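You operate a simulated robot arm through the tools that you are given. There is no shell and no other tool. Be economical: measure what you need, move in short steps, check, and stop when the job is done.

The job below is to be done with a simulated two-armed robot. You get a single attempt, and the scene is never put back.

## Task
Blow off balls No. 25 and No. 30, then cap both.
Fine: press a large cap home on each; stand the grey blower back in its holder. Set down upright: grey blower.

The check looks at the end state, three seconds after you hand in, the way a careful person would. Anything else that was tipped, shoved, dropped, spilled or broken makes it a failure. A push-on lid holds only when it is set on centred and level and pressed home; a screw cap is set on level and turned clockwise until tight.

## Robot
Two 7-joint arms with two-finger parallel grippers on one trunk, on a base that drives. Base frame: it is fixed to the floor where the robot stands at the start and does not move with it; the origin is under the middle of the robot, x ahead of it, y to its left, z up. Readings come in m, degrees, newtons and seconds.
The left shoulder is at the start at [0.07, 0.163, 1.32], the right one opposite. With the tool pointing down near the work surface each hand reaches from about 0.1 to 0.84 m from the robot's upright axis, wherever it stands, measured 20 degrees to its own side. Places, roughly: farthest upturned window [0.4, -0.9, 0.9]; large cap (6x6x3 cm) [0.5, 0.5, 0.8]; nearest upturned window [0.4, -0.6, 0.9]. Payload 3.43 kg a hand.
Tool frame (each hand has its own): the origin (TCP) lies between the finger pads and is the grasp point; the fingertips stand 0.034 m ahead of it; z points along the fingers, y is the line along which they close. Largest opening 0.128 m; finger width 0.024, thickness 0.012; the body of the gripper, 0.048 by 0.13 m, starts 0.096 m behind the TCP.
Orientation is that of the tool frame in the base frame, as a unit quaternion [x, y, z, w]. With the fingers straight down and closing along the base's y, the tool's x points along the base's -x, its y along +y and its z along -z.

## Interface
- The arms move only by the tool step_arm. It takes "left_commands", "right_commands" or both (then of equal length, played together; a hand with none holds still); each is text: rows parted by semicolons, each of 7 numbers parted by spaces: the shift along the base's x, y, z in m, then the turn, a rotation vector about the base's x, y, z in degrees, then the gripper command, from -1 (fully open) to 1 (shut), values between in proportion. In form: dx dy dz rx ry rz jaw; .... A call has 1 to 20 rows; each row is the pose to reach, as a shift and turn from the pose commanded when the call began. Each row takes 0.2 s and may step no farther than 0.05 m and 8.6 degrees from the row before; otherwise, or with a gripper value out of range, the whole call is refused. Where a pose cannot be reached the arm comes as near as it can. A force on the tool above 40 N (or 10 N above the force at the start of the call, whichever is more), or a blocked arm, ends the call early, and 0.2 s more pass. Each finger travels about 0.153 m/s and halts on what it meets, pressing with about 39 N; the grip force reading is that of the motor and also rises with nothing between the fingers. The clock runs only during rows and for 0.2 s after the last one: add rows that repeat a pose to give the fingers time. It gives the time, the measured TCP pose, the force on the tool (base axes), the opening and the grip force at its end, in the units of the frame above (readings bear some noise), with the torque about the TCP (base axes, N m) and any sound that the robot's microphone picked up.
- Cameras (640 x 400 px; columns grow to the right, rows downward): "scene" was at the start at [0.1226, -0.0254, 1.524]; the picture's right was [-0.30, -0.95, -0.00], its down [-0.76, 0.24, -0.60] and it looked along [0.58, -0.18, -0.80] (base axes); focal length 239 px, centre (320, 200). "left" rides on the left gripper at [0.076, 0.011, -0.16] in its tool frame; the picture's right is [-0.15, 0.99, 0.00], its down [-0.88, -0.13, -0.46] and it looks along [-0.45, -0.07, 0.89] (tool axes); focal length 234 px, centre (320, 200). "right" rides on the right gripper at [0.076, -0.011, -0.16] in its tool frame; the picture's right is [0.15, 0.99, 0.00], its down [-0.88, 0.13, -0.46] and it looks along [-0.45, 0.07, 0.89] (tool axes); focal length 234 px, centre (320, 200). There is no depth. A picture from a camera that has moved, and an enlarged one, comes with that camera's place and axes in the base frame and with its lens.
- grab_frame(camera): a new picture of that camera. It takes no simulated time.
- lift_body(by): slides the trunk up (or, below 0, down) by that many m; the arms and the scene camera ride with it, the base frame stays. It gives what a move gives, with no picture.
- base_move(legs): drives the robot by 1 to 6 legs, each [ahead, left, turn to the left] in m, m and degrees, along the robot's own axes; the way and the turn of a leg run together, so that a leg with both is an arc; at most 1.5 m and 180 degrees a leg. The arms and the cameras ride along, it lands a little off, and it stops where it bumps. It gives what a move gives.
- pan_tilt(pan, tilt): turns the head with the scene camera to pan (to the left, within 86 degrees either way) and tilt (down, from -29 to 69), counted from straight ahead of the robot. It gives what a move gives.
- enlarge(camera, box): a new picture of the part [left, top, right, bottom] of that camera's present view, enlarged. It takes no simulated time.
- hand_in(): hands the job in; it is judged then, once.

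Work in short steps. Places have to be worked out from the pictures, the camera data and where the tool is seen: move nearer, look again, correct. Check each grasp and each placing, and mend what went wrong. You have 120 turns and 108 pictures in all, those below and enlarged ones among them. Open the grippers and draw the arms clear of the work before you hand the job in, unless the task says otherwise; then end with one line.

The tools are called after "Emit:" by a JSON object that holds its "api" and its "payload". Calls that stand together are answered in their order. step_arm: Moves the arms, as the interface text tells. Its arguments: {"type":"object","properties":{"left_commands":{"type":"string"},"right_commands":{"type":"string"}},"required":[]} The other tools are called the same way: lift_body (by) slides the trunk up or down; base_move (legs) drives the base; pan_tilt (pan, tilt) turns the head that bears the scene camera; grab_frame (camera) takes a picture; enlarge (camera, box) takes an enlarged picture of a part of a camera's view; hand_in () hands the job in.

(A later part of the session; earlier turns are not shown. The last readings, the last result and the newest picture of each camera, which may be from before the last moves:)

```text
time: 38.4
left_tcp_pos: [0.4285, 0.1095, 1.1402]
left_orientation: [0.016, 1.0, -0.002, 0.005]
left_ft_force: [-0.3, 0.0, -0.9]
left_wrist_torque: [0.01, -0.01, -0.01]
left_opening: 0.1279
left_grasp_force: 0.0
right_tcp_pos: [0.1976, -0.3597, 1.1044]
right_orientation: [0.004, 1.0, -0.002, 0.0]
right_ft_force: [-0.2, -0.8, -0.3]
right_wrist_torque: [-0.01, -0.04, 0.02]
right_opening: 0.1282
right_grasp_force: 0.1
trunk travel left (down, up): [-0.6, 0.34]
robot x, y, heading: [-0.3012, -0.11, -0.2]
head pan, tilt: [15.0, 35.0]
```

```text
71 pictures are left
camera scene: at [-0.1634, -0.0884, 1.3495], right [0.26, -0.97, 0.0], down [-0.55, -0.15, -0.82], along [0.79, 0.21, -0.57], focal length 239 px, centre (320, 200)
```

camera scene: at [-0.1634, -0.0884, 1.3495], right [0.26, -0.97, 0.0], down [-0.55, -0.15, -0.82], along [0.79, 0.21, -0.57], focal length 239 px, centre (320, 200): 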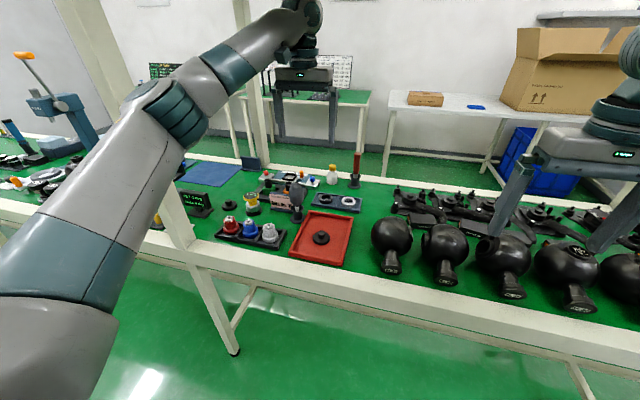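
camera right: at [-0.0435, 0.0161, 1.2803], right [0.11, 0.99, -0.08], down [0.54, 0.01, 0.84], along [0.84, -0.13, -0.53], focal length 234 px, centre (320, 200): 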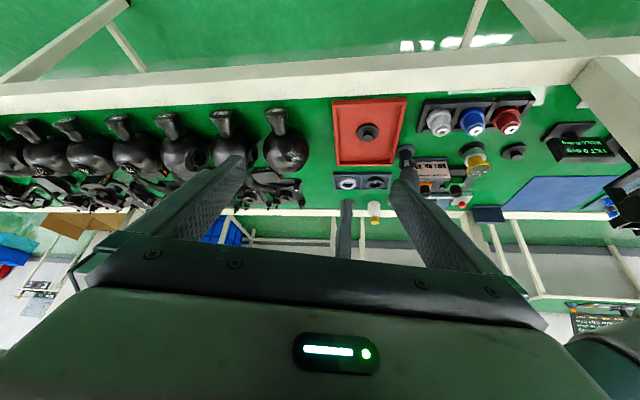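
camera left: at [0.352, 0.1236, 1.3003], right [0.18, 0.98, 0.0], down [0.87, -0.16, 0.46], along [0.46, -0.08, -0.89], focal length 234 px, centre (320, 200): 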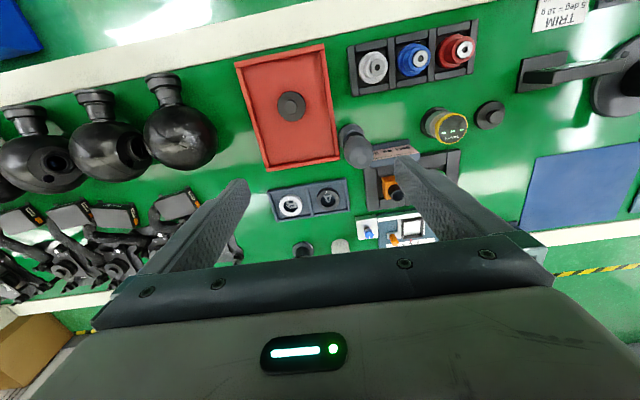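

Emit:
{"api": "enlarge", "payload": {"camera": "left", "box": [290, 90, 450, 210]}}

Emit:
{"api": "enlarge", "payload": {"camera": "scene", "box": [200, 160, 360, 270]}}

```text
3.33 times, centred on (370, 150) of left
camera zoom: at [0.352, 0.1236, 1.3003], right [0.18, 0.98, 0.0], down [0.87, -0.16, 0.46], along [0.46, -0.08, -0.89], focal length 781 px, centre (153, 367)
```

zoom: 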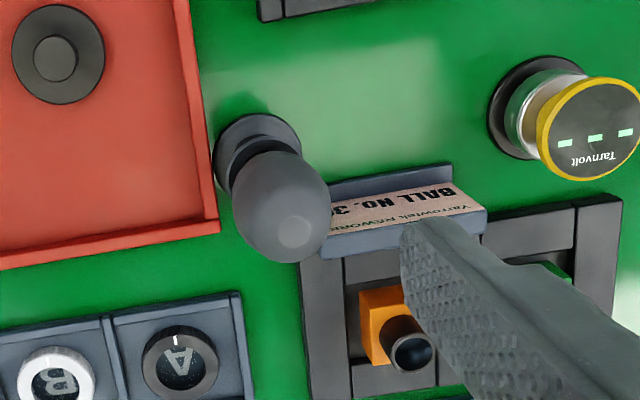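

```text
3.64 times, centred on (280, 215) of scene
camera zoom: at [-0.1634, -0.0884, 1.3495], right [0.26, -0.97, 0.0], down [-0.55, -0.15, -0.82], along [0.79, 0.21, -0.57], focal length 869 px, centre (466, 146)
```

zoom: 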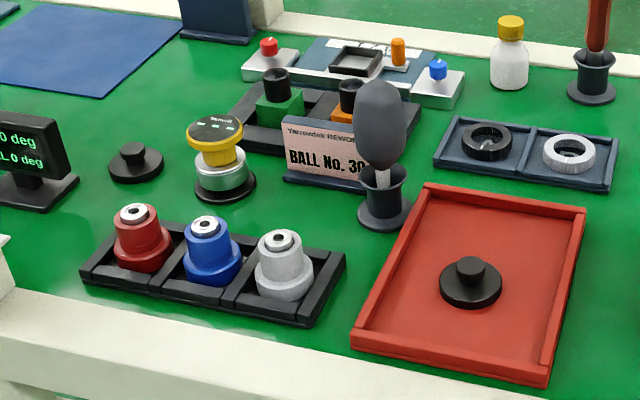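

Blower axis is about (0.474, 0.170), bulb from z≈0.86 to 0.955, so I aim for TCP z≈0.905. First I centre above it, then go down partway and check.

Emit:
{"api": "step_arm", "payload": {"left_commands": "0.023 0.03 0 0 0 0 -1; 0.045 0.06 0 0 0 0 -1; 0.045 0.06 -0.04 0 0 0 -1; 0.045 0.06 -0.08 0 0 0 -1; 0.045 0.06 -0.12 0 0 0 -1; 0.045 0.06 -0.12 0 0 0 -1"}}

Emit:
{"api": "grab_frame", "payload": {"camera": "left"}}

Emit:
{"api": "enlarge", "payload": {"camera": "scene", "box": [220, 100, 380, 260]}}

```text
time: 39.8
left_tcp_pos: [0.4758, 0.1682, 1.0234]
left_orientation: [0.015, 1.0, -0.002, 0.006]
left_ft_force: [-0.3, -0.2, 0.8]
left_wrist_torque: [0.02, 0.01, 0.0]
left_opening: 0.128
left_grasp_force: 0.1
right_tcp_pos: [0.1969, -0.3624, 1.1034]
right_orientation: [0.003, 1.0, -0.001, 0.0]
right_ft_force: [0.4, -0.4, 0.0]
right_wrist_torque: [-0.02, -0.04, 0.01]
right_opening: 0.1279
right_grasp_force: 0.0
trunk travel left (down, up): [-0.6, 0.34]
robot x, y, heading: [-0.2994, -0.1082, -0.3]
head pan, tilt: [15.0, 35.0]
```

```text
68 pictures are left
camera left: at [0.3981, 0.1813, 1.1821], right [0.18, 0.98, 0.0], down [0.87, -0.16, 0.46], along [0.46, -0.08, -0.89], focal length 234 px, centre (320, 200)
```

left: 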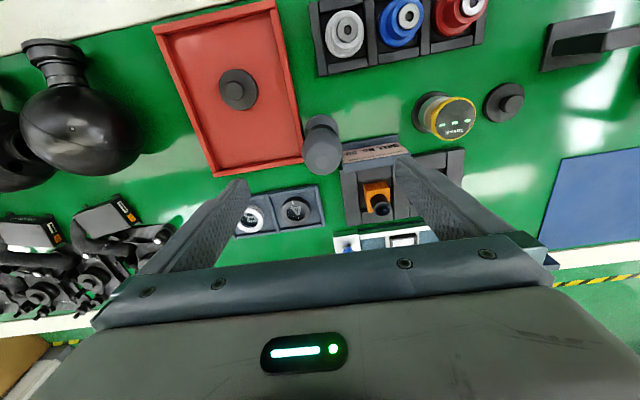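

```text
2.50 times, centred on (300, 180) of scene
camera zoom: at [-0.1632, -0.0892, 1.3495], right [0.26, -0.97, 0.0], down [-0.55, -0.15, -0.82], along [0.79, 0.21, -0.57], focal length 598 px, centre (370, 250)
```

zoom: 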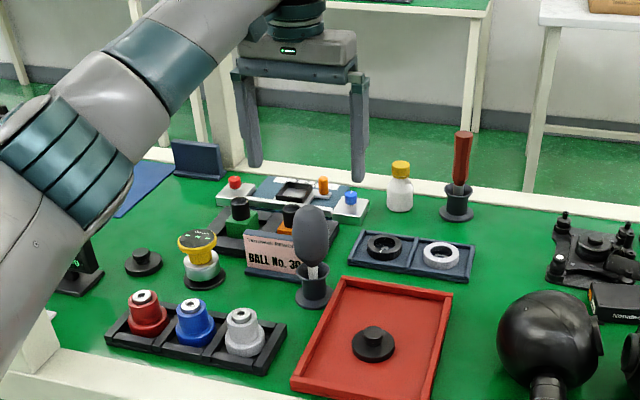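

The bulb sits centred between the fingers (perhaps 5 mm nearer to me). I descend to z≈0.905.

Emit:
{"api": "step_arm", "payload": {"left_commands": "-0.005 0.002 -0.04 0 0 0 -1; -0.005 0.002 -0.08 0 0 0 -1; -0.005 0.002 -0.118 0 0 0 -1; -0.005 0.002 -0.118 0 0 0 -1"}}

Emit:
{"api": "enlarge", "payload": {"camera": "scene", "box": [220, 100, 380, 260]}}

Emit:
{"api": "enlarge", "payload": {"camera": "left", "box": [220, 80, 420, 240]}}

```text
time: 40.8
left_tcp_pos: [0.4725, 0.1705, 0.9025]
left_orientation: [0.015, 1.0, -0.001, 0.005]
left_ft_force: [0.1, 0.4, -0.4]
left_wrist_torque: [0.02, 0.0, 0.01]
left_opening: 0.1279
left_grasp_force: 0.1
right_tcp_pos: [0.1974, -0.361, 1.1042]
right_orientation: [0.003, 1.0, -0.001, 0.0]
right_ft_force: [-0.7, 0.0, -0.2]
right_wrist_torque: [0.02, 0.0, -0.02]
right_opening: 0.1281
right_grasp_force: 0.0
trunk travel left (down, up): [-0.6, 0.34]
robot x, y, heading: [-0.3031, -0.1085, -0.0]
head pan, tilt: [15.0, 35.0]
```

```text
2.50 times, centred on (300, 180) of scene
camera zoom: at [-0.1631, -0.0893, 1.3495], right [0.26, -0.97, 0.0], down [-0.55, -0.15, -0.82], along [0.79, 0.21, -0.57], focal length 598 px, centre (370, 250)
```

zoom: 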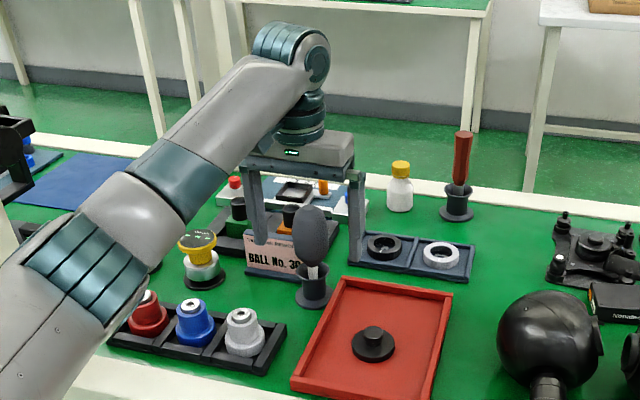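

```text
2.50 times, centred on (320, 160) of left
camera zoom: at [0.3953, 0.1856, 1.0615], right [0.18, 0.98, 0.0], down [0.87, -0.16, 0.47], along [0.46, -0.08, -0.89], focal length 585 px, centre (320, 300)
```

zoom: 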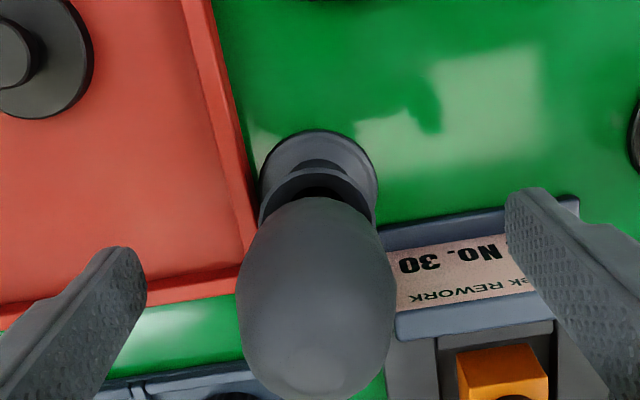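

Well aligned; the bulb is about 48 mm across. I close gently, to a 44 mm opening first, and read the force.

Emit:
{"api": "step_arm", "payload": {"left_commands": "0 0 0 0 0 0 -0.3; 0 0 0 0 0 0 0.1; 0 0 0 0 0 0 0.25; 0 0 0 0 0 0 0.31; 0 0 0 0 0 0 0.31; 0 0 0 0 0 0 0.31"}}

```text
time: 42.2
left_tcp_pos: [0.4725, 0.1713, 0.9027]
left_orientation: [0.017, 1.0, -0.002, 0.004]
left_ft_force: [-1.2, -0.7, 1.2]
left_wrist_torque: [0.0, -0.03, -0.02]
left_opening: 0.05
left_grasp_force: 39.2
right_tcp_pos: [0.1975, -0.3612, 1.1019]
right_orientation: [0.003, 1.0, -0.001, -0.001]
right_ft_force: [0.0, 0.6, -0.7]
right_wrist_torque: [-0.02, -0.01, 0.01]
right_opening: 0.1282
right_grasp_force: 0.0
trunk travel left (down, up): [-0.6, 0.34]
robot x, y, heading: [-0.298, -0.1106, 0.1]
head pan, tilt: [15.0, 35.0]
```

It's gripped at 50 mm with 39 N; no puff sound yet. I lift the blower straight up and check.

Emit:
{"api": "step_arm", "payload": {"left_commands": "0 0 0.02 0 0 0 0.31; 0 0 0.06 0 0 0 0.31; 0 0 0.1 0 0 0 0.31; 0 0 0.14 0 0 0 0.31; 0 0 0.14 0 0 0 0.31"}}

Emit:
{"api": "enlarge", "payload": {"camera": "scene", "box": [220, 80, 380, 260]}}

```text
time: 43.4
left_tcp_pos: [0.4679, 0.1705, 1.037]
left_orientation: [0.014, 1.0, -0.002, 0.004]
left_ft_force: [-0.3, 0.7, -1.3]
left_wrist_torque: [-0.02, 0.04, 0.01]
left_opening: 0.0501
left_grasp_force: 39.6
right_tcp_pos: [0.1984, -0.3608, 1.1018]
right_orientation: [0.004, 1.0, -0.003, -0.001]
right_ft_force: [0.3, 0.1, 0.1]
right_wrist_torque: [-0.06, 0.03, 0.0]
right_opening: 0.128
right_grasp_force: 0.1
trunk travel left (down, up): [-0.6, 0.34]
robot x, y, heading: [-0.2981, -0.1073, -0.1]
head pan, tilt: [15.0, 35.0]
```

```text
2.22 times, centred on (300, 170) of scene
camera zoom: at [-0.1618, -0.0887, 1.3493], right [0.26, -0.97, 0.0], down [-0.56, -0.15, -0.82], along [0.79, 0.21, -0.57], focal length 531 px, centre (364, 267)
```

zoom: 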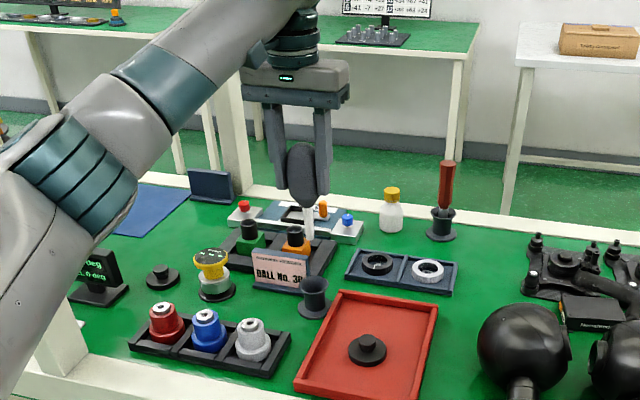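

The blower is held upright with its nozzle below. I raise it a little, tuck the right hand back, and drive right to face the balls.

Emit:
{"api": "step_arm", "payload": {"left_commands": "0 0 0.03 0 0 0 0.31; 0 0 0.06 0 0 0 0.31; 0 0 0.07 0 0 0 0.31", "right_commands": "-0.04 0.02 0 0 0 0 -1; -0.08 0.04 0 0 0 0 -1; -0.12 0.06 0 0 0 0 -1"}}

Emit:
{"api": "base_move", "payload": {"legs": [[0, -0.72, 0]]}}

Emit:
{"api": "pan_tilt", "payload": {"pan": -3, "tilt": 32}}

Emit:
{"api": "grab_frame", "payload": {"camera": "scene"}}

```text
time: 44.2
left_tcp_pos: [0.47, 0.1697, 1.1092]
left_orientation: [0.016, 1.0, -0.002, 0.004]
left_ft_force: [0.0, 0.2, -0.2]
left_wrist_torque: [0.0, 0.02, -0.02]
left_opening: 0.0501
left_grasp_force: 38.6
right_tcp_pos: [0.0778, -0.2997, 1.1033]
right_orientation: [0.004, 1.0, -0.003, -0.001]
right_ft_force: [-0.4, 0.9, -1.0]
right_wrist_torque: [-0.01, 0.0, -0.01]
right_opening: 0.1282
right_grasp_force: 0.0
trunk travel left (down, up): [-0.6, 0.34]
robot x, y, heading: [-0.2992, -0.1072, -0.4]
head pan, tilt: [15.0, 35.0]
```

```text
time: 47.9
left_tcp_pos: [0.468, -0.5383, 1.1095]
left_orientation: [0.017, 1.0, -0.001, 0.004]
left_ft_force: [-0.6, -1.5, -0.5]
left_wrist_torque: [0.02, 0.04, -0.01]
left_opening: 0.05
left_grasp_force: 39.2
right_tcp_pos: [0.0764, -1.0053, 1.103]
right_orientation: [0.006, 1.0, 0.0, 0.0]
right_ft_force: [-0.4, -0.3, 0.0]
right_wrist_torque: [0.06, 0.03, 0.0]
right_opening: 0.1281
right_grasp_force: 0.0
trunk travel left (down, up): [-0.6, 0.34]
robot x, y, heading: [-0.3032, -0.811, -0.1]
head pan, tilt: [15.0, 35.0]
stopped in leg 1: the robot was blocked; the commanded pose is now the measured one
```

```text
time: 48.7
left_tcp_pos: [0.4668, -0.5327, 1.108]
left_orientation: [0.016, 1.0, -0.002, 0.005]
left_ft_force: [1.1, 0.0, -0.4]
left_wrist_torque: [0.0, -0.01, 0.0]
left_opening: 0.0502
left_grasp_force: 38.9
right_tcp_pos: [0.0743, -1.0022, 1.1037]
right_orientation: [0.004, 1.0, -0.001, 0.0]
right_ft_force: [0.2, -0.4, -0.2]
right_wrist_torque: [0.0, 0.0, 0.01]
right_opening: 0.1278
right_grasp_force: 0.1
trunk travel left (down, up): [-0.6, 0.34]
robot x, y, heading: [-0.3016, -0.8079, -0.1]
head pan, tilt: [-3.0, 32.0]
```

```text
63 pictures are left
camera scene: at [-0.1614, -0.8176, 1.354], right [-0.06, -1.0, 0.0], down [-0.53, 0.03, -0.85], along [0.85, -0.05, -0.53], focal length 239 px, centre (320, 200)
```

scene: 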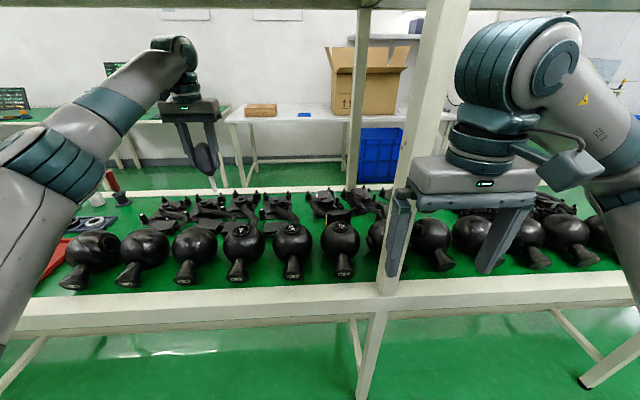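

I stopped 1 cm short, which is near enough. I zoom on the three upturned windows for positions.

Emit:
{"api": "enlarge", "payload": {"camera": "scene", "box": [200, 200, 380, 300]}}

Emit:
{"api": "enlarge", "payload": {"camera": "left", "box": [0, 0, 480, 260]}}

```text
3.56 times, centred on (290, 250) of scene
camera zoom: at [-0.1614, -0.8176, 1.354], right [-0.06, -1.0, 0.0], down [-0.53, 0.03, -0.85], along [0.85, -0.05, -0.53], focal length 850 px, centre (427, 22)
```

zoom: 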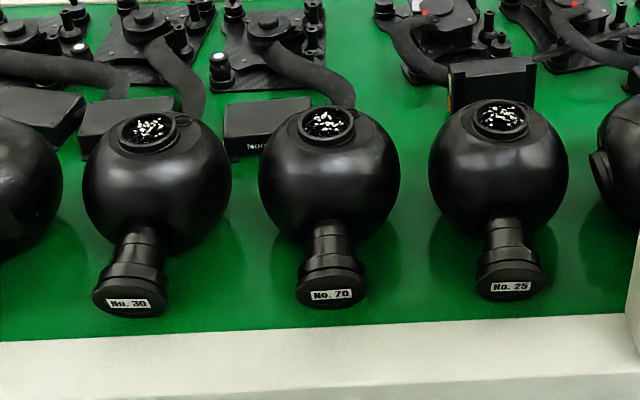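

```text
1.33 times, centred on (240, 130) of left
camera zoom: at [0.3903, -0.5199, 1.2681], right [0.18, 0.98, 0.0], down [0.87, -0.16, 0.46], along [0.46, -0.08, -0.89], focal length 312 px, centre (427, 293)
```

zoom: 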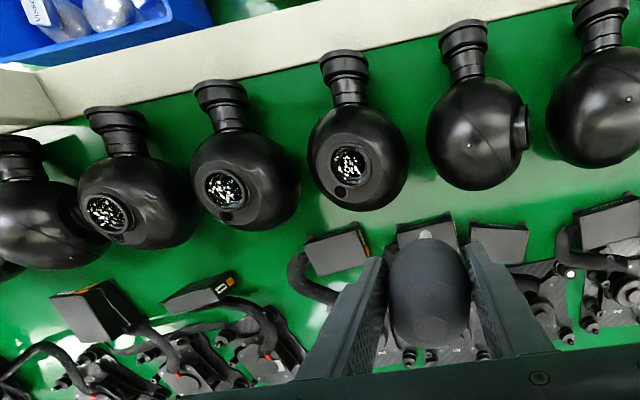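

Triangulated: window 30 at about (0.410, -0.613, 0.898), window 25 at about (0.411, -0.910, 0.898). I bring the nozzle over window 30, still high, and check.

Emit:
{"api": "step_arm", "payload": {"left_commands": "-0.03 -0.04 0 0 0 0 0.31; -0.057 -0.08 0 0 0 0 0.31; -0.057 -0.08 -0.03 0 0 0 0.31; -0.057 -0.08 -0.06 0 0 0 0.31; -0.057 -0.08 -0.06 0 0 0 0.31"}}

Emit:
{"api": "enlarge", "payload": {"camera": "scene", "box": [160, 130, 360, 290]}}

Emit:
{"api": "enlarge", "payload": {"camera": "left", "box": [200, 40, 440, 240]}}

```text
time: 49.9
left_tcp_pos: [0.4118, -0.611, 1.0492]
left_orientation: [0.016, 1.0, 0.0, 0.005]
left_ft_force: [-0.1, 0.6, -1.0]
left_wrist_torque: [-0.02, -0.05, -0.02]
left_opening: 0.0501
left_grasp_force: 39.1
right_tcp_pos: [0.0745, -1.0032, 1.104]
right_orientation: [0.005, 1.0, -0.001, -0.001]
right_ft_force: [-0.7, 0.4, -0.4]
right_wrist_torque: [-0.02, -0.02, 0.01]
right_opening: 0.1278
right_grasp_force: 0.0
trunk travel left (down, up): [-0.6, 0.34]
robot x, y, heading: [-0.3031, -0.8107, -0.1]
head pan, tilt: [-3.0, 32.0]
```

```text
2.50 times, centred on (260, 210) of scene
camera zoom: at [-0.1618, -0.8183, 1.3541], right [-0.06, -1.0, 0.0], down [-0.53, 0.03, -0.85], along [0.85, -0.05, -0.53], focal length 598 px, centre (470, 175)
```

zoom: 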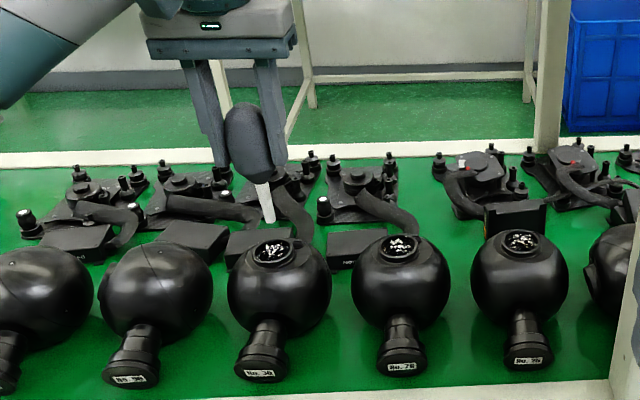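

```text
2.00 times, centred on (320, 140) of left
camera zoom: at [0.3346, -0.5962, 1.2085], right [0.18, 0.98, 0.0], down [0.87, -0.16, 0.46], along [0.46, -0.08, -0.89], focal length 468 px, centre (320, 320)
```

zoom: 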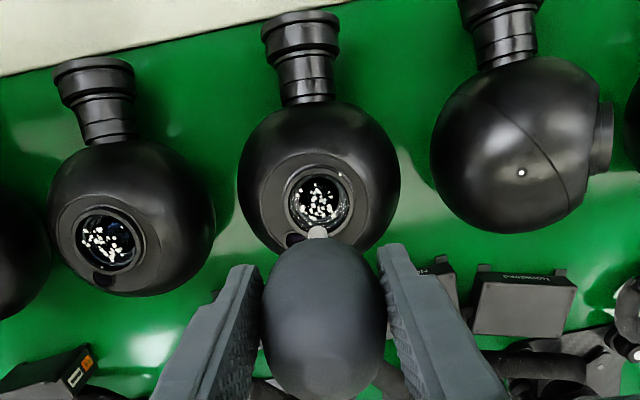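

The nozzle tip is about 4 cm above window 30 and some 6 mm too far forward. I correct, lower to about 2 cm above the window, and squeeze fully.

Emit:
{"api": "step_arm", "payload": {"left_commands": "-0.006 0.002 0 0 0 0 0.31; -0.006 0.002 -0.02 0 0 0 0.31; -0.006 0.002 -0.02 0 0 0 0.31; -0.006 0.002 -0.02 0 0 0 1; -0.006 0.002 -0.02 0 0 0 1; -0.006 0.002 -0.02 0 0 0 1"}}

Emit:
{"api": "enlarge", "payload": {"camera": "left", "box": [200, 40, 440, 240]}}

```text
time: 51.3
left_tcp_pos: [0.4045, -0.6109, 1.0279]
left_orientation: [0.017, 1.0, -0.001, 0.004]
left_ft_force: [0.9, 0.0, -0.8]
left_wrist_torque: [0.02, 0.01, 0.0]
left_opening: 0.05
left_grasp_force: 38.7
right_tcp_pos: [0.0752, -1.0019, 1.1027]
right_orientation: [0.004, 1.0, -0.001, -0.001]
right_ft_force: [0.1, 0.2, 0.5]
right_wrist_torque: [-0.04, 0.03, 0.0]
right_opening: 0.1282
right_grasp_force: 0.1
trunk travel left (down, up): [-0.6, 0.34]
robot x, y, heading: [-0.3024, -0.8114, -0.4]
head pan, tilt: [-3.0, 32.0]
```

```text
2.00 times, centred on (320, 140) of left
camera zoom: at [0.3271, -0.5963, 1.1885], right [0.18, 0.98, 0.0], down [0.87, -0.16, 0.46], along [0.46, -0.08, -0.89], focal length 468 px, centre (320, 320)
```

zoom: 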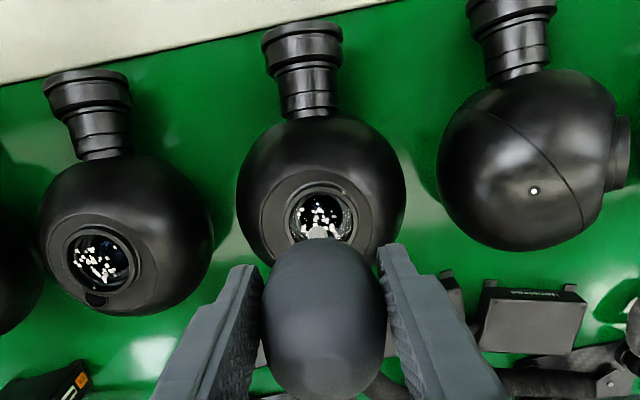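

No puff heard and the dust remains, so a steady grip isn't enough; probably it needs a loosen-and-squeeze. I relax carefully to a 48 mm command and read the force.

Emit:
{"api": "step_arm", "payload": {"left_commands": "0 0 0 0 0 0 0.25; 0 0 0 0 0 0 0.25"}}

```text
time: 51.9
left_tcp_pos: [0.4045, -0.6103, 1.0285]
left_orientation: [0.017, 1.0, -0.002, 0.005]
left_ft_force: [0.3, -0.1, -0.4]
left_wrist_torque: [-0.04, -0.02, 0.0]
left_opening: 0.05
left_grasp_force: 38.7
right_tcp_pos: [0.0749, -1.0043, 1.1037]
right_orientation: [0.004, 1.0, -0.001, -0.002]
right_ft_force: [0.0, 0.0, 0.1]
right_wrist_torque: [-0.03, -0.01, -0.02]
right_opening: 0.1278
right_grasp_force: 0.1
trunk travel left (down, up): [-0.6, 0.34]
robot x, y, heading: [-0.3017, -0.8101, -0.4]
head pan, tilt: [-3.0, 32.0]
```

Still full force at that command. I go a hair further, to a 49.6 mm command.

Emit:
{"api": "step_arm", "payload": {"left_commands": "0 0 0 0 0 0 0.225; 0 0 0 0 0 0 0.225"}}

```text
time: 52.5
left_tcp_pos: [0.4034, -0.6102, 1.0279]
left_orientation: [0.016, 1.0, -0.002, 0.004]
left_ft_force: [0.3, 0.5, 0.4]
left_wrist_torque: [0.0, 0.02, -0.05]
left_opening: 0.0508
left_grasp_force: 11.1
right_tcp_pos: [0.0747, -1.0038, 1.1046]
right_orientation: [0.004, 1.0, -0.001, -0.001]
right_ft_force: [-0.4, 0.2, 0.2]
right_wrist_torque: [-0.01, 0.01, 0.01]
right_opening: 0.1278
right_grasp_force: 0.1
trunk travel left (down, up): [-0.6, 0.34]
robot x, y, heading: [-0.3051, -0.8112, -0.5]
head pan, tilt: [-3.0, 32.0]
```

Grip eased to 11 N and still holds. Now squeeze hard.

Emit:
{"api": "step_arm", "payload": {"left_commands": "0 0 0 0 0 0 1; 0 0 0 0 0 0 1; 0 0 0 0 0 0 1"}}

Emit:
{"api": "enlarge", "payload": {"camera": "left", "box": [200, 40, 440, 240]}}

```text
time: 53.3
left_tcp_pos: [0.4046, -0.61, 1.0293]
left_orientation: [0.017, 1.0, -0.002, 0.004]
left_ft_force: [0.1, 0.0, 0.3]
left_wrist_torque: [-0.02, 0.04, -0.02]
left_opening: 0.0499
left_grasp_force: 39.3
right_tcp_pos: [0.0742, -1.0029, 1.1032]
right_orientation: [0.004, 1.0, -0.001, -0.001]
right_ft_force: [-0.1, 0.3, 0.0]
right_wrist_torque: [-0.02, 0.04, 0.02]
right_opening: 0.128
right_grasp_force: 0.1
trunk travel left (down, up): [-0.6, 0.34]
robot x, y, heading: [-0.3004, -0.8086, -0.5]
head pan, tilt: [-3.0, 32.0]
```

```text
2.00 times, centred on (320, 140) of left
camera zoom: at [0.3273, -0.5963, 1.1885], right [0.18, 0.98, 0.0], down [0.87, -0.16, 0.46], along [0.46, -0.08, -0.89], focal length 468 px, centre (320, 320)
```

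zoom: 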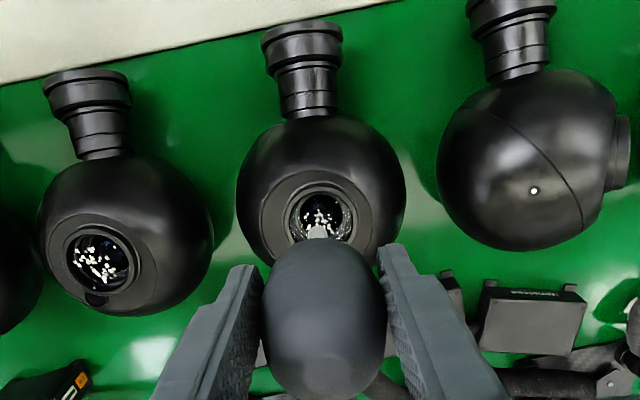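

No evident effect. I lower another 1 cm and give several loosen–squeeze pulses.

Emit:
{"api": "step_arm", "payload": {"left_commands": "0 0 -0.01 0 0 0 1; 0 0 -0.01 0 0 0 0.225; 0 0 -0.01 0 0 0 0.225; 0 0 -0.01 0 0 0 1; 0 0 -0.01 0 0 0 1; 0 0 -0.01 0 0 0 0.225; 0 0 -0.01 0 0 0 0.225; 0 0 -0.01 0 0 0 1; 0 0 -0.01 0 0 0 1; 0 0 -0.01 0 0 0 0.225; 0 0 -0.01 0 0 0 0.225; 0 0 -0.01 0 0 0 1; 0 0 -0.01 0 0 0 1"}}

Emit:
{"api": "enlarge", "payload": {"camera": "left", "box": [260, 100, 380, 180]}}

Emit:
{"api": "enlarge", "payload": {"camera": "scene", "box": [200, 170, 300, 270]}}

```text
time: 56.1
left_tcp_pos: [0.4052, -0.6094, 1.0182]
left_orientation: [0.017, 1.0, -0.002, 0.005]
left_ft_force: [0.1, 0.3, 1.1]
left_wrist_torque: [0.0, 0.01, -0.01]
left_opening: 0.0501
left_grasp_force: 38.5
right_tcp_pos: [0.0751, -1.0027, 1.1026]
right_orientation: [0.004, 1.0, -0.001, -0.001]
right_ft_force: [-0.8, 0.1, 0.1]
right_wrist_torque: [0.01, -0.03, 0.01]
right_opening: 0.1281
right_grasp_force: 0.0
trunk travel left (down, up): [-0.6, 0.34]
robot x, y, heading: [-0.3026, -0.8126, -0.3]
head pan, tilt: [-3.0, 32.0]
```

```text
5.00 times, centred on (320, 140) of left
camera zoom: at [0.3278, -0.5966, 1.1778], right [0.18, 0.98, 0.0], down [0.87, -0.16, 0.46], along [0.46, -0.08, -0.89], focal length 1171 px, centre (320, 500)
```

zoom: 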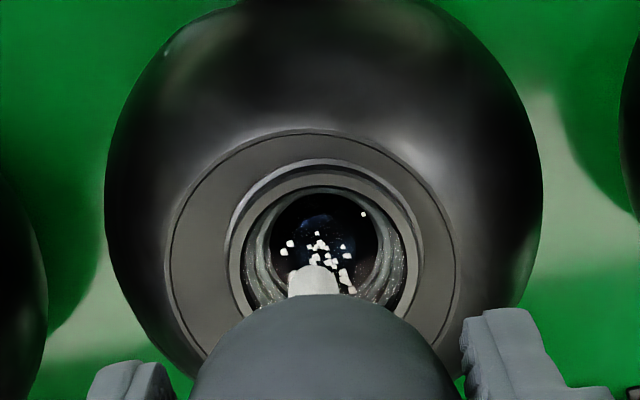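

```text
4.00 times, centred on (250, 220) of scene
camera zoom: at [-0.1614, -0.8179, 1.354], right [-0.06, -1.0, 0.0], down [-0.53, 0.03, -0.85], along [0.85, -0.05, -0.53], focal length 956 px, centre (600, 120)
```

zoom: 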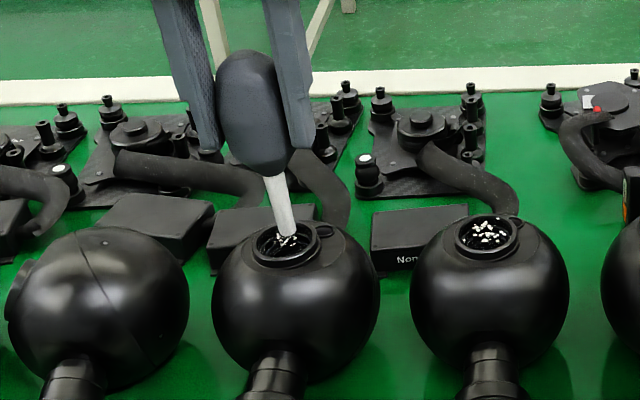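

I can't tell whether dust has gone; I raise and look at the window openly.

Emit:
{"api": "step_arm", "payload": {"left_commands": "0 0.02 0.04 0 0 0 1; -0.04 0.02 0.05 0 0 0 1; -0.07 0.02 0.05 0 0 0 1"}}

Emit:
{"api": "enlarge", "payload": {"camera": "left", "box": [130, 70, 410, 250]}}

Emit:
{"api": "enlarge", "payload": {"camera": "scene", "box": [220, 215, 360, 285]}}

```text
time: 56.9
left_tcp_pos: [0.3324, -0.5926, 1.0686]
left_orientation: [0.016, 1.0, -0.002, 0.005]
left_ft_force: [-0.1, -0.2, -1.0]
left_wrist_torque: [0.0, 0.02, 0.01]
left_opening: 0.0501
left_grasp_force: 39.1
right_tcp_pos: [0.0742, -1.0024, 1.1034]
right_orientation: [0.004, 1.0, -0.001, -0.001]
right_ft_force: [0.7, 1.1, 0.0]
right_wrist_torque: [-0.07, -0.01, 0.0]
right_opening: 0.128
right_grasp_force: 0.0
trunk travel left (down, up): [-0.6, 0.34]
robot x, y, heading: [-0.3032, -0.8071, -0.4]
head pan, tilt: [-3.0, 32.0]
```

```text
2.22 times, centred on (270, 160) of left
camera zoom: at [0.2558, -0.5777, 1.2285], right [0.18, 0.98, 0.0], down [0.87, -0.16, 0.46], along [0.46, -0.08, -0.89], focal length 520 px, centre (431, 289)
```

zoom: 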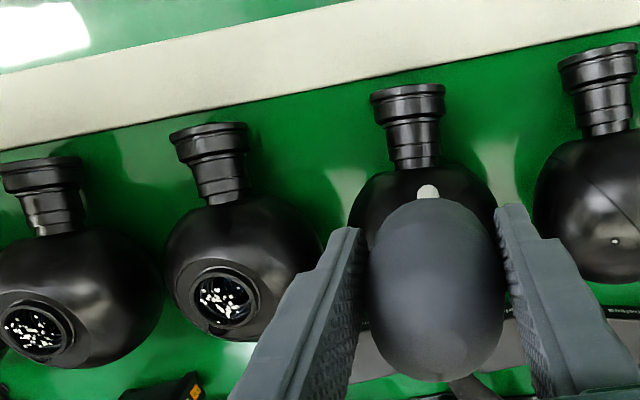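

```text
4.57 times, centred on (290, 250) of scene
camera zoom: at [-0.162, -0.8174, 1.3541], right [-0.06, -1.0, 0.0], down [-0.53, 0.03, -0.85], along [0.85, -0.05, -0.53], focal length 1093 px, centre (457, -29)
```

zoom: 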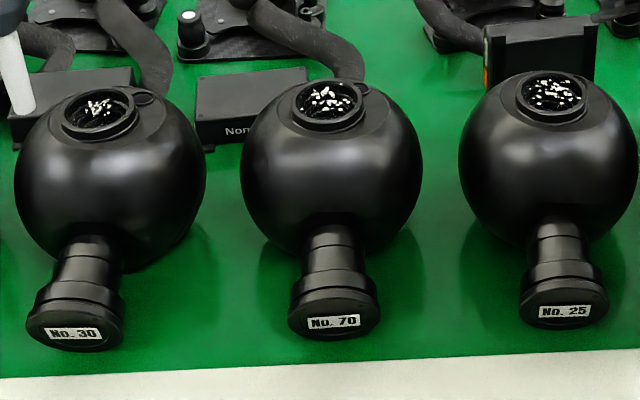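

Dust on No. 30 has thinned compared with 70 and 25, so the pulses work. I go back and give more pulses with small offsets.

Emit:
{"api": "step_arm", "payload": {"left_commands": "0.04 -0.01 0 0 0 0 1; 0.072 -0.02 0 0 0 0 1; 0.072 -0.02 -0.04 0 0 0 1; 0.072 -0.02 -0.045 0 0 0 0.225; 0.072 -0.02 -0.045 0 0 0 0.225; 0.072 -0.02 -0.045 0 0 0 1; 0.072 -0.02 -0.045 0 0 0 1; 0.076 -0.016 -0.045 0 0 0 0.225; 0.076 -0.016 -0.045 0 0 0 0.225; 0.076 -0.016 -0.045 0 0 0 1; 0.076 -0.016 -0.045 0 0 0 1; 0.076 -0.024 -0.045 0 0 0 0.225; 0.076 -0.024 -0.045 0 0 0 0.225; 0.076 -0.024 -0.045 0 0 0 1; 0.076 -0.024 -0.045 0 0 0 1; 0.072 -0.02 -0.02 0 0 0 1; 0.04 0 0 0 0 0 1; 0.0 0.01 0.01 0 0 0 1"}}

Emit:
{"api": "enlarge", "payload": {"camera": "scene", "box": [220, 215, 360, 285]}}

```text
time: 60.7
left_tcp_pos: [0.3329, -0.5816, 1.0766]
left_orientation: [0.018, 1.0, -0.001, 0.004]
left_ft_force: [-0.9, -0.5, 0.0]
left_wrist_torque: [0.01, -0.01, 0.01]
left_opening: 0.05
left_grasp_force: 39.0
right_tcp_pos: [0.0733, -1.0008, 1.1028]
right_orientation: [0.004, 1.0, -0.002, -0.001]
right_ft_force: [-0.5, 0.0, 0.5]
right_wrist_torque: [0.0, -0.03, -0.02]
right_opening: 0.1278
right_grasp_force: 0.0
trunk travel left (down, up): [-0.6, 0.34]
robot x, y, heading: [-0.3053, -0.8131, -0.2]
head pan, tilt: [-3.0, 32.0]
```

```text
4.57 times, centred on (290, 250) of scene
camera zoom: at [-0.1631, -0.8171, 1.3542], right [-0.06, -1.0, 0.0], down [-0.53, 0.03, -0.85], along [0.85, -0.05, -0.53], focal length 1093 px, centre (457, -29)
```

zoom: 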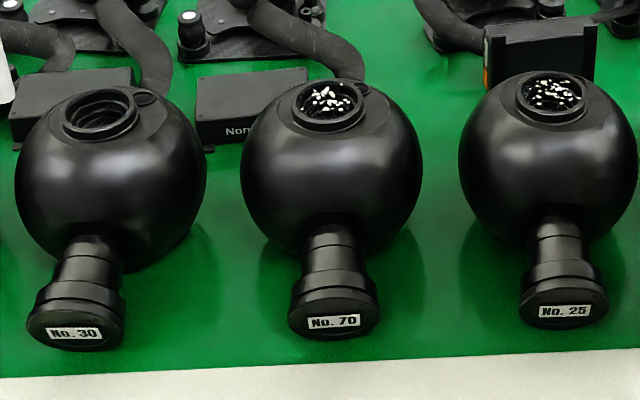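

No. 30 is clean. Now I carry the nozzle over to window 25 and check alignment before pulsing.

Emit:
{"api": "step_arm", "payload": {"left_commands": "0.01 -0.045 0.01 0 0 0 1; 0.02 -0.09 0.01 0 0 0 1; 0.03 -0.135 0.01 0 0 0 1; 0.04 -0.18 0.01 0 0 0 1; 0.05 -0.225 0.01 0 0 0 1; 0.06 -0.27 0.01 0 0 0 1; 0.074 -0.31 0.01 0 0 0 1; 0.074 -0.326 -0.02 0 0 0 1; 0.074 -0.326 -0.035 0 0 0 1; 0.074 -0.326 -0.035 0 0 0 1"}}

Emit:
{"api": "enlarge", "payload": {"camera": "left", "box": [200, 60, 440, 220]}}

Emit:
{"api": "enlarge", "payload": {"camera": "scene", "box": [260, 150, 400, 290]}}

```text
time: 62.9
left_tcp_pos: [0.4093, -0.9098, 1.0426]
left_orientation: [0.016, 1.0, -0.002, 0.005]
left_ft_force: [-0.1, 0.4, -0.6]
left_wrist_torque: [-0.03, -0.01, 0.0]
left_opening: 0.05
left_grasp_force: 38.9
right_tcp_pos: [0.0749, -1.0038, 1.1043]
right_orientation: [0.004, 1.0, -0.001, -0.001]
right_ft_force: [-0.5, 0.8, -0.9]
right_wrist_torque: [0.02, -0.02, 0.01]
right_opening: 0.1279
right_grasp_force: 0.1
trunk travel left (down, up): [-0.6, 0.34]
robot x, y, heading: [-0.3044, -0.8116, -0.3]
head pan, tilt: [-3.0, 32.0]
```

```text
2.50 times, centred on (320, 140) of left
camera zoom: at [0.3317, -0.8954, 1.2019], right [0.18, 0.98, 0.0], down [0.87, -0.16, 0.46], along [0.46, -0.08, -0.89], focal length 585 px, centre (320, 350)
```

zoom: 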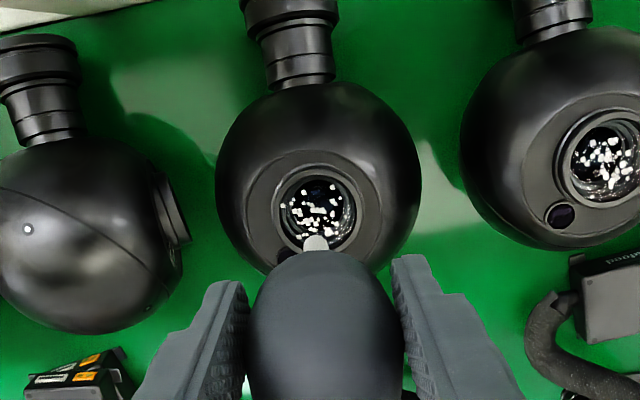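

```text
2.86 times, centred on (330, 220) of scene
camera zoom: at [-0.1617, -0.8182, 1.3541], right [-0.06, -1.0, 0.0], down [-0.53, 0.03, -0.85], along [0.85, -0.05, -0.53], focal length 683 px, centre (291, 143)
```

zoom: 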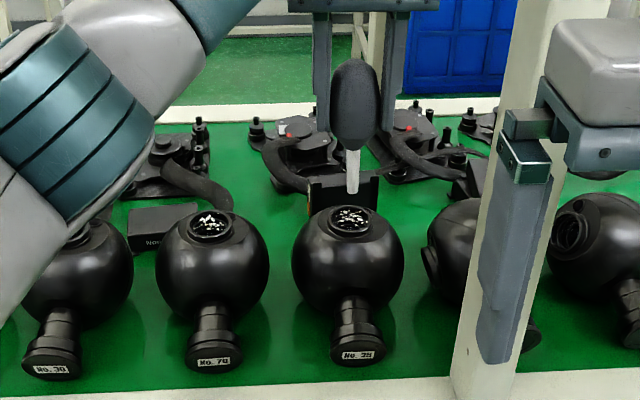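

Tip is about 5 mm forward and 4 mm right of centre. I correct, lower, and pulse at several offsets, then rise.

Emit:
{"api": "step_arm", "payload": {"left_commands": "-0.005 0.004 0 0 0 0 1; -0.005 0.004 -0.022 0 0 0 0.225; -0.005 0.004 -0.022 0 0 0 0.225; -0.005 0.004 -0.022 0 0 0 1; -0.005 0.004 -0.022 0 0 0 1; 0 0.008 -0.022 0 0 0 0.225; 0 0.008 -0.022 0 0 0 0.225; 0 0.008 -0.022 0 0 0 1; 0 0.008 -0.022 0 0 0 1; 0 0 -0.022 0 0 0 0.225; 0 0 -0.022 0 0 0 0.225; 0 0 -0.022 0 0 0 1; 0 0 -0.022 0 0 0 1; -0.008 0.004 -0.022 0 0 0 0.225; -0.008 0.004 -0.022 0 0 0 0.225; -0.008 0.004 -0.022 0 0 0 1; -0.008 0.004 -0.022 0 0 0 1; 0 0.004 0 0 0 0 1; -0.02 0.03 0.03 0 0 0 1; -0.05 0.06 0.04 0 0 0 1"}}

Emit:
{"api": "enlarge", "payload": {"camera": "scene", "box": [260, 190, 400, 290]}}

```text
time: 67.1
left_tcp_pos: [0.357, -0.8447, 1.0845]
left_orientation: [0.018, 1.0, -0.003, 0.004]
left_ft_force: [-0.3, -0.5, -0.2]
left_wrist_torque: [-0.04, -0.03, 0.0]
left_opening: 0.0498
left_grasp_force: 38.8
right_tcp_pos: [0.0743, -1.0018, 1.104]
right_orientation: [0.005, 1.0, -0.001, 0.0]
right_ft_force: [-1.3, 1.2, -0.3]
right_wrist_torque: [-0.01, -0.01, -0.05]
right_opening: 0.1281
right_grasp_force: 0.1
trunk travel left (down, up): [-0.6, 0.34]
robot x, y, heading: [-0.3033, -0.8087, -0.2]
head pan, tilt: [-3.0, 32.0]
```

```text
4.00 times, centred on (330, 240) of scene
camera zoom: at [-0.1621, -0.8165, 1.3541], right [-0.06, -1.0, 0.0], down [-0.53, 0.03, -0.85], along [0.85, -0.05, -0.53], focal length 956 px, centre (280, 40)
```

zoom: 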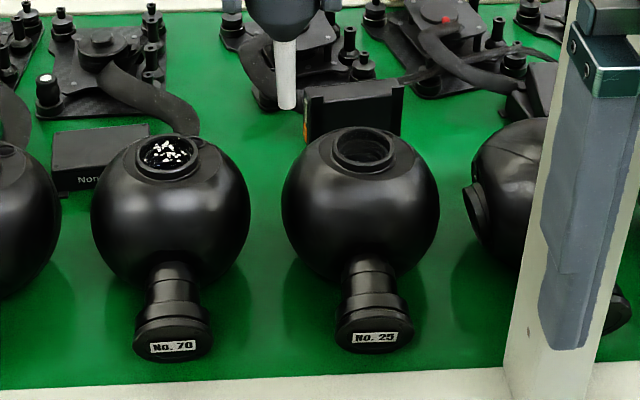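

Window 25 looks clean and No. 70 is untouched. I check 25 and 30 from above with the left camera on the way back.

Emit:
{"api": "step_arm", "payload": {"left_commands": "0 0.045 0 0 0 0 1; 0 0.09 0 0 0 0 1; 0 0.13 0 0 0 0 1"}}

Emit:
{"api": "enlarge", "payload": {"camera": "left", "box": [60, 60, 460, 260]}}

```text
time: 67.9
left_tcp_pos: [0.3555, -0.7136, 1.0828]
left_orientation: [0.018, 1.0, -0.002, 0.005]
left_ft_force: [-0.4, 1.0, -0.2]
left_wrist_torque: [0.0, -0.04, -0.01]
left_opening: 0.0499
left_grasp_force: 39.2
right_tcp_pos: [0.074, -1.0028, 1.1038]
right_orientation: [0.006, 1.0, -0.002, -0.001]
right_ft_force: [0.0, 0.7, 0.5]
right_wrist_torque: [0.01, 0.01, 0.03]
right_opening: 0.1279
right_grasp_force: 0.2
trunk travel left (down, up): [-0.6, 0.34]
robot x, y, heading: [-0.3023, -0.8103, -0.4]
head pan, tilt: [-3.0, 32.0]
```

```text
1.60 times, centred on (260, 160) of left
camera zoom: at [0.2788, -0.6986, 1.2431], right [0.18, 0.98, 0.0], down [0.87, -0.16, 0.46], along [0.46, -0.09, -0.89], focal length 375 px, centre (416, 264)
```

zoom: 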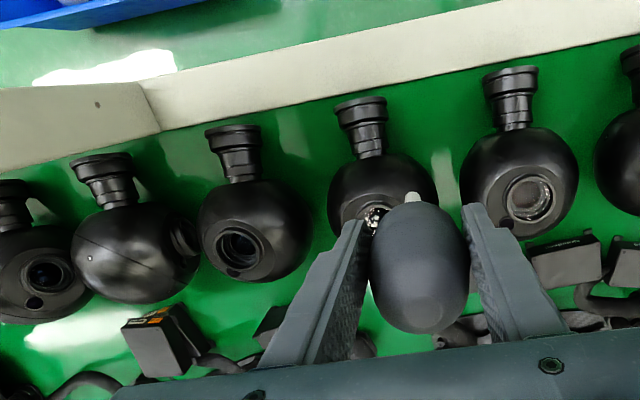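

Both windows are clear. I restore the carry pose and drive back left to the cup.

Emit:
{"api": "step_arm", "payload": {"left_commands": "0.03 0.04 0.01 0 0 0 1; 0.06 0.08 0.02 0 0 0 1; 0.09 0.12 0.025 0 0 0 1; 0.115 0.16 0.025 0 0 0 1; 0.115 0.18 0.025 0 0 0 1"}}

Emit:
{"api": "base_move", "payload": {"legs": [[0, 0.7, 0.3]]}}

Emit:
{"api": "pan_tilt", "payload": {"pan": 15, "tilt": 35}}

Emit:
{"api": "enlarge", "payload": {"camera": "scene", "box": [200, 80, 400, 270]}}

```text
refused: row 1 steps farther than a row can; nothing moved
```

```text
time: 71.7
left_tcp_pos: [0.3587, -0.0298, 1.0843]
left_orientation: [0.016, 1.0, -0.002, 0.004]
left_ft_force: [-0.5, 0.2, -0.5]
left_wrist_torque: [0.02, 0.0, 0.0]
left_opening: 0.0499
left_grasp_force: 38.8
right_tcp_pos: [0.0787, -0.3188, 1.1029]
right_orientation: [0.005, 1.0, 0.0, -0.001]
right_ft_force: [-0.4, -0.1, -0.9]
right_wrist_torque: [-0.04, -0.03, -0.02]
right_opening: 0.1277
right_grasp_force: 0.1
trunk travel left (down, up): [-0.6, 0.34]
robot x, y, heading: [-0.3001, -0.1223, -0.6]
head pan, tilt: [-3.0, 32.0]
```

```text
time: 72.5
left_tcp_pos: [0.359, -0.031, 1.0832]
left_orientation: [0.017, 1.0, -0.001, 0.004]
left_ft_force: [-0.4, -0.1, -1.0]
left_wrist_torque: [-0.01, -0.01, 0.01]
left_opening: 0.05
left_grasp_force: 39.0
right_tcp_pos: [0.079, -0.3206, 1.1027]
right_orientation: [0.004, 1.0, -0.002, -0.001]
right_ft_force: [-0.5, -0.7, -0.5]
right_wrist_torque: [-0.02, 0.02, -0.02]
right_opening: 0.128
right_grasp_force: 0.0
trunk travel left (down, up): [-0.6, 0.34]
robot x, y, heading: [-0.3012, -0.1283, -0.3]
head pan, tilt: [15.0, 35.0]
```

```text
2.11 times, centred on (300, 175) of scene
camera zoom: at [-0.1625, -0.1074, 1.3494], right [0.25, -0.97, 0.0], down [-0.56, -0.15, -0.82], along [0.79, 0.21, -0.57], focal length 503 px, centre (362, 253)
```

zoom: 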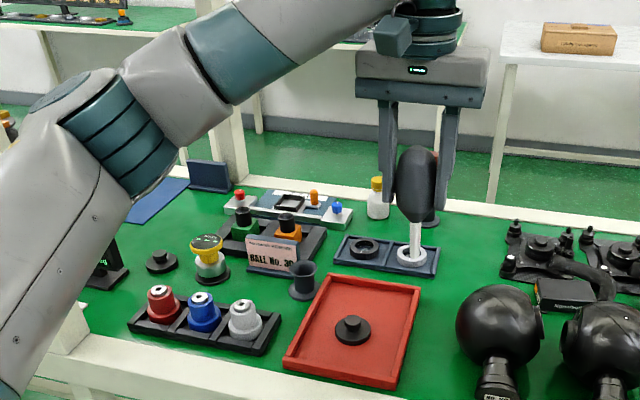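

The drive went fine; now I move the hand over the cup at (0.4725, 0.171), keeping high.

Emit:
{"api": "step_arm", "payload": {"left_commands": "0.022 0.04 0 0 0 0 1; 0.044 0.08 0 0 0 0 1; 0.066 0.12 0 0 0 0 1; 0.09 0.16 0 0 0 0 1; 0.1135 0.2 0 0 0 0 1; 0.1135 0.202 -0.04 0 0 0 1; 0.1135 0.202 -0.04 0 0 0 1"}}

Emit:
{"api": "enlarge", "payload": {"camera": "scene", "box": [240, 120, 360, 240]}}

Emit:
{"api": "enlarge", "payload": {"camera": "left", "box": [220, 60, 420, 220]}}

```text
time: 74.1
left_tcp_pos: [0.4697, 0.1709, 1.043]
left_orientation: [0.016, 1.0, -0.001, 0.006]
left_ft_force: [-0.9, 0.3, -1.1]
left_wrist_torque: [0.03, 0.0, -0.01]
left_opening: 0.05
left_grasp_force: 39.0
right_tcp_pos: [0.0789, -0.3203, 1.1038]
right_orientation: [0.004, 1.0, 0.0, 0.0]
right_ft_force: [-0.6, -0.7, -0.6]
right_wrist_torque: [0.0, -0.03, -0.04]
right_opening: 0.1279
right_grasp_force: 0.0
trunk travel left (down, up): [-0.6, 0.34]
robot x, y, heading: [-0.2993, -0.1258, -0.5]
head pan, tilt: [15.0, 35.0]
```

```text
3.33 times, centred on (300, 180) of scene
camera zoom: at [-0.1634, -0.1077, 1.3495], right [0.25, -0.97, 0.0], down [-0.55, -0.15, -0.82], along [0.79, 0.21, -0.57], focal length 797 px, centre (387, 267)
```

zoom: 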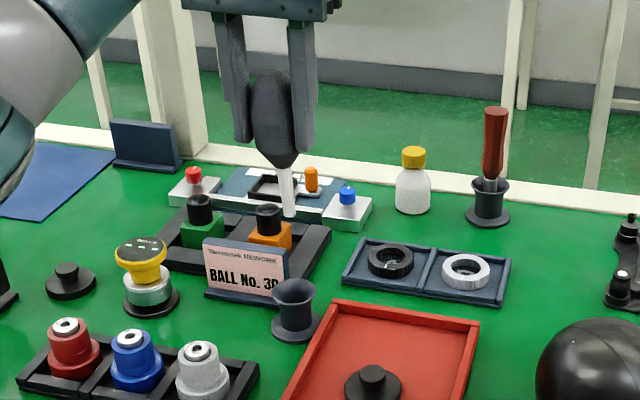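

```text
2.50 times, centred on (320, 140) of left
camera zoom: at [0.3934, 0.1858, 1.2025], right [0.18, 0.98, 0.0], down [0.87, -0.16, 0.46], along [0.46, -0.08, -0.89], focal length 585 px, centre (320, 350)
```

zoom: 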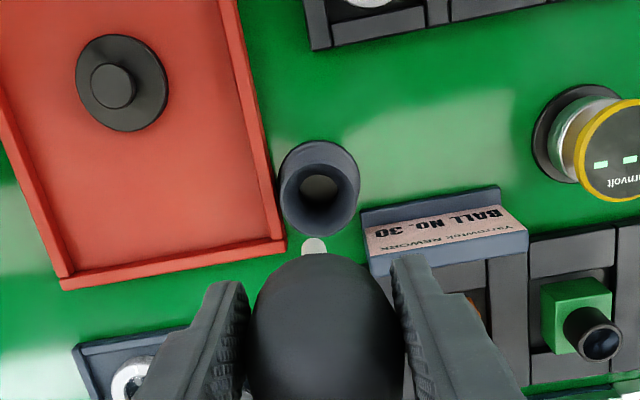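

Tip and cup are lined up within about 3 mm. I shift +3 mm/+2 mm and lower slowly toward the original height.

Emit:
{"api": "step_arm", "payload": {"left_commands": "0.003 0.002 0 0 0 0 1; 0.003 0.002 -0.04 0 0 0 1; 0.003 0.002 -0.08 0 0 0 1; 0.003 0.002 -0.1 0 0 0 1; 0.003 0.002 -0.115 0 0 0 1; 0.003 0.002 -0.125 0 0 0 1; 0.003 0.002 -0.132 0 0 0 1; 0.003 0.002 -0.132 0 0 0 1"}}

Emit:
{"api": "enlarge", "payload": {"camera": "scene", "box": [240, 140, 360, 240]}}

```text
time: 75.9
left_tcp_pos: [0.474, 0.1747, 0.9113]
left_orientation: [0.016, 1.0, -0.002, 0.004]
left_ft_force: [-0.4, 0.1, -1.2]
left_wrist_torque: [0.03, 0.0, 0.01]
left_opening: 0.05
left_grasp_force: 39.3
right_tcp_pos: [0.0784, -0.3197, 1.1026]
right_orientation: [0.004, 1.0, 0.0, -0.002]
right_ft_force: [0.1, 0.2, -0.3]
right_wrist_torque: [-0.02, -0.02, -0.04]
right_opening: 0.1281
right_grasp_force: 0.0
trunk travel left (down, up): [-0.6, 0.34]
robot x, y, heading: [-0.3027, -0.1235, -0.3]
head pan, tilt: [15.0, 35.0]
```

```text
4.00 times, centred on (300, 190) of scene
camera zoom: at [-0.1626, -0.1071, 1.3494], right [0.25, -0.97, 0.0], down [-0.56, -0.15, -0.82], along [0.79, 0.21, -0.57], focal length 956 px, centre (400, 240)
```

zoom: 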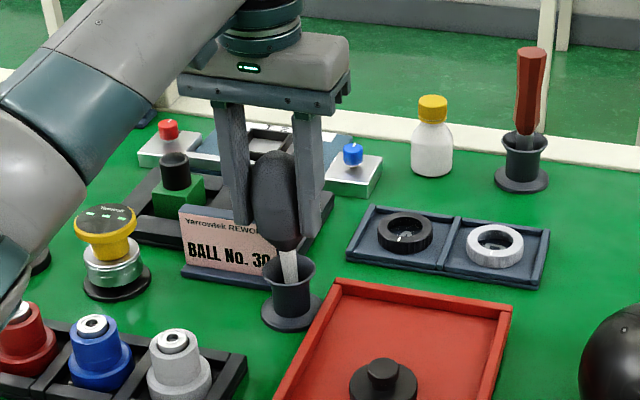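

The nozzle is in the cup. I ease y back 3 mm and lower the last centimetre, watching the force.

Emit:
{"api": "step_arm", "payload": {"left_commands": "-0.001 -0.003 -0.004 0 0 0 1; -0.001 -0.003 -0.008 0 0 0 1; -0.001 -0.003 -0.008 0 0 0 1"}}

Emit:
{"api": "enlarge", "payload": {"camera": "scene", "box": [240, 140, 360, 240]}}

```text
time: 76.7
left_tcp_pos: [0.4729, 0.1719, 0.9041]
left_orientation: [0.017, 1.0, -0.001, 0.005]
left_ft_force: [0.1, -0.8, -1.1]
left_wrist_torque: [0.02, 0.02, -0.02]
left_opening: 0.0498
left_grasp_force: 39.0
right_tcp_pos: [0.0789, -0.3201, 1.1045]
right_orientation: [0.005, 1.0, -0.002, 0.0]
right_ft_force: [0.0, 0.1, 0.0]
right_wrist_torque: [0.02, -0.02, 0.0]
right_opening: 0.1278
right_grasp_force: 0.1
trunk travel left (down, up): [-0.6, 0.34]
robot x, y, heading: [-0.2978, -0.1275, -0.1]
head pan, tilt: [15.0, 35.0]
```

```text
4.00 times, centred on (300, 190) of scene
camera zoom: at [-0.1625, -0.1071, 1.3494], right [0.25, -0.97, 0.0], down [-0.56, -0.15, -0.82], along [0.79, 0.21, -0.57], focal length 956 px, centre (400, 240)
```

zoom: 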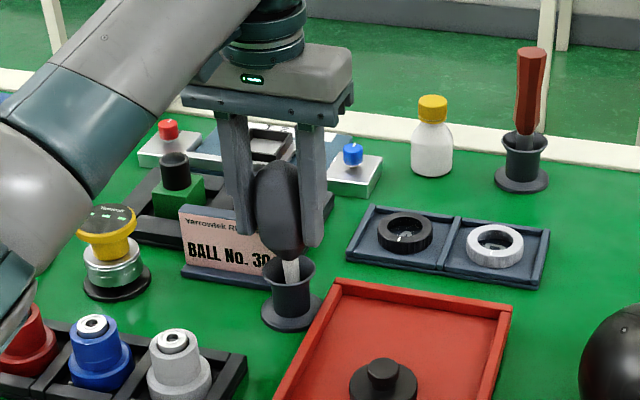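

Nearly the original height; I lower 2–3 mm more until a hint of contact.

Emit:
{"api": "step_arm", "payload": {"left_commands": "0 0 -0.002 0 0 0 1; 0 0 -0.004 0 0 0 1; 0 0 -0.004 0 0 0 1"}}

```text
time: 77.5
left_tcp_pos: [0.4731, 0.1712, 0.9002]
left_orientation: [0.017, 1.0, -0.001, 0.005]
left_ft_force: [-1.6, 2.6, 9.3]
left_wrist_torque: [0.27, 0.15, 0.0]
left_opening: 0.0499
left_grasp_force: 39.8
right_tcp_pos: [0.0777, -0.3195, 1.1041]
right_orientation: [0.004, 1.0, -0.001, 0.0]
right_ft_force: [-1.1, 0.5, 0.2]
right_wrist_torque: [0.01, -0.03, -0.01]
right_opening: 0.128
right_grasp_force: 0.1
trunk travel left (down, up): [-0.6, 0.34]
robot x, y, heading: [-0.2992, -0.1279, -0.1]
head pan, tilt: [15.0, 35.0]
```

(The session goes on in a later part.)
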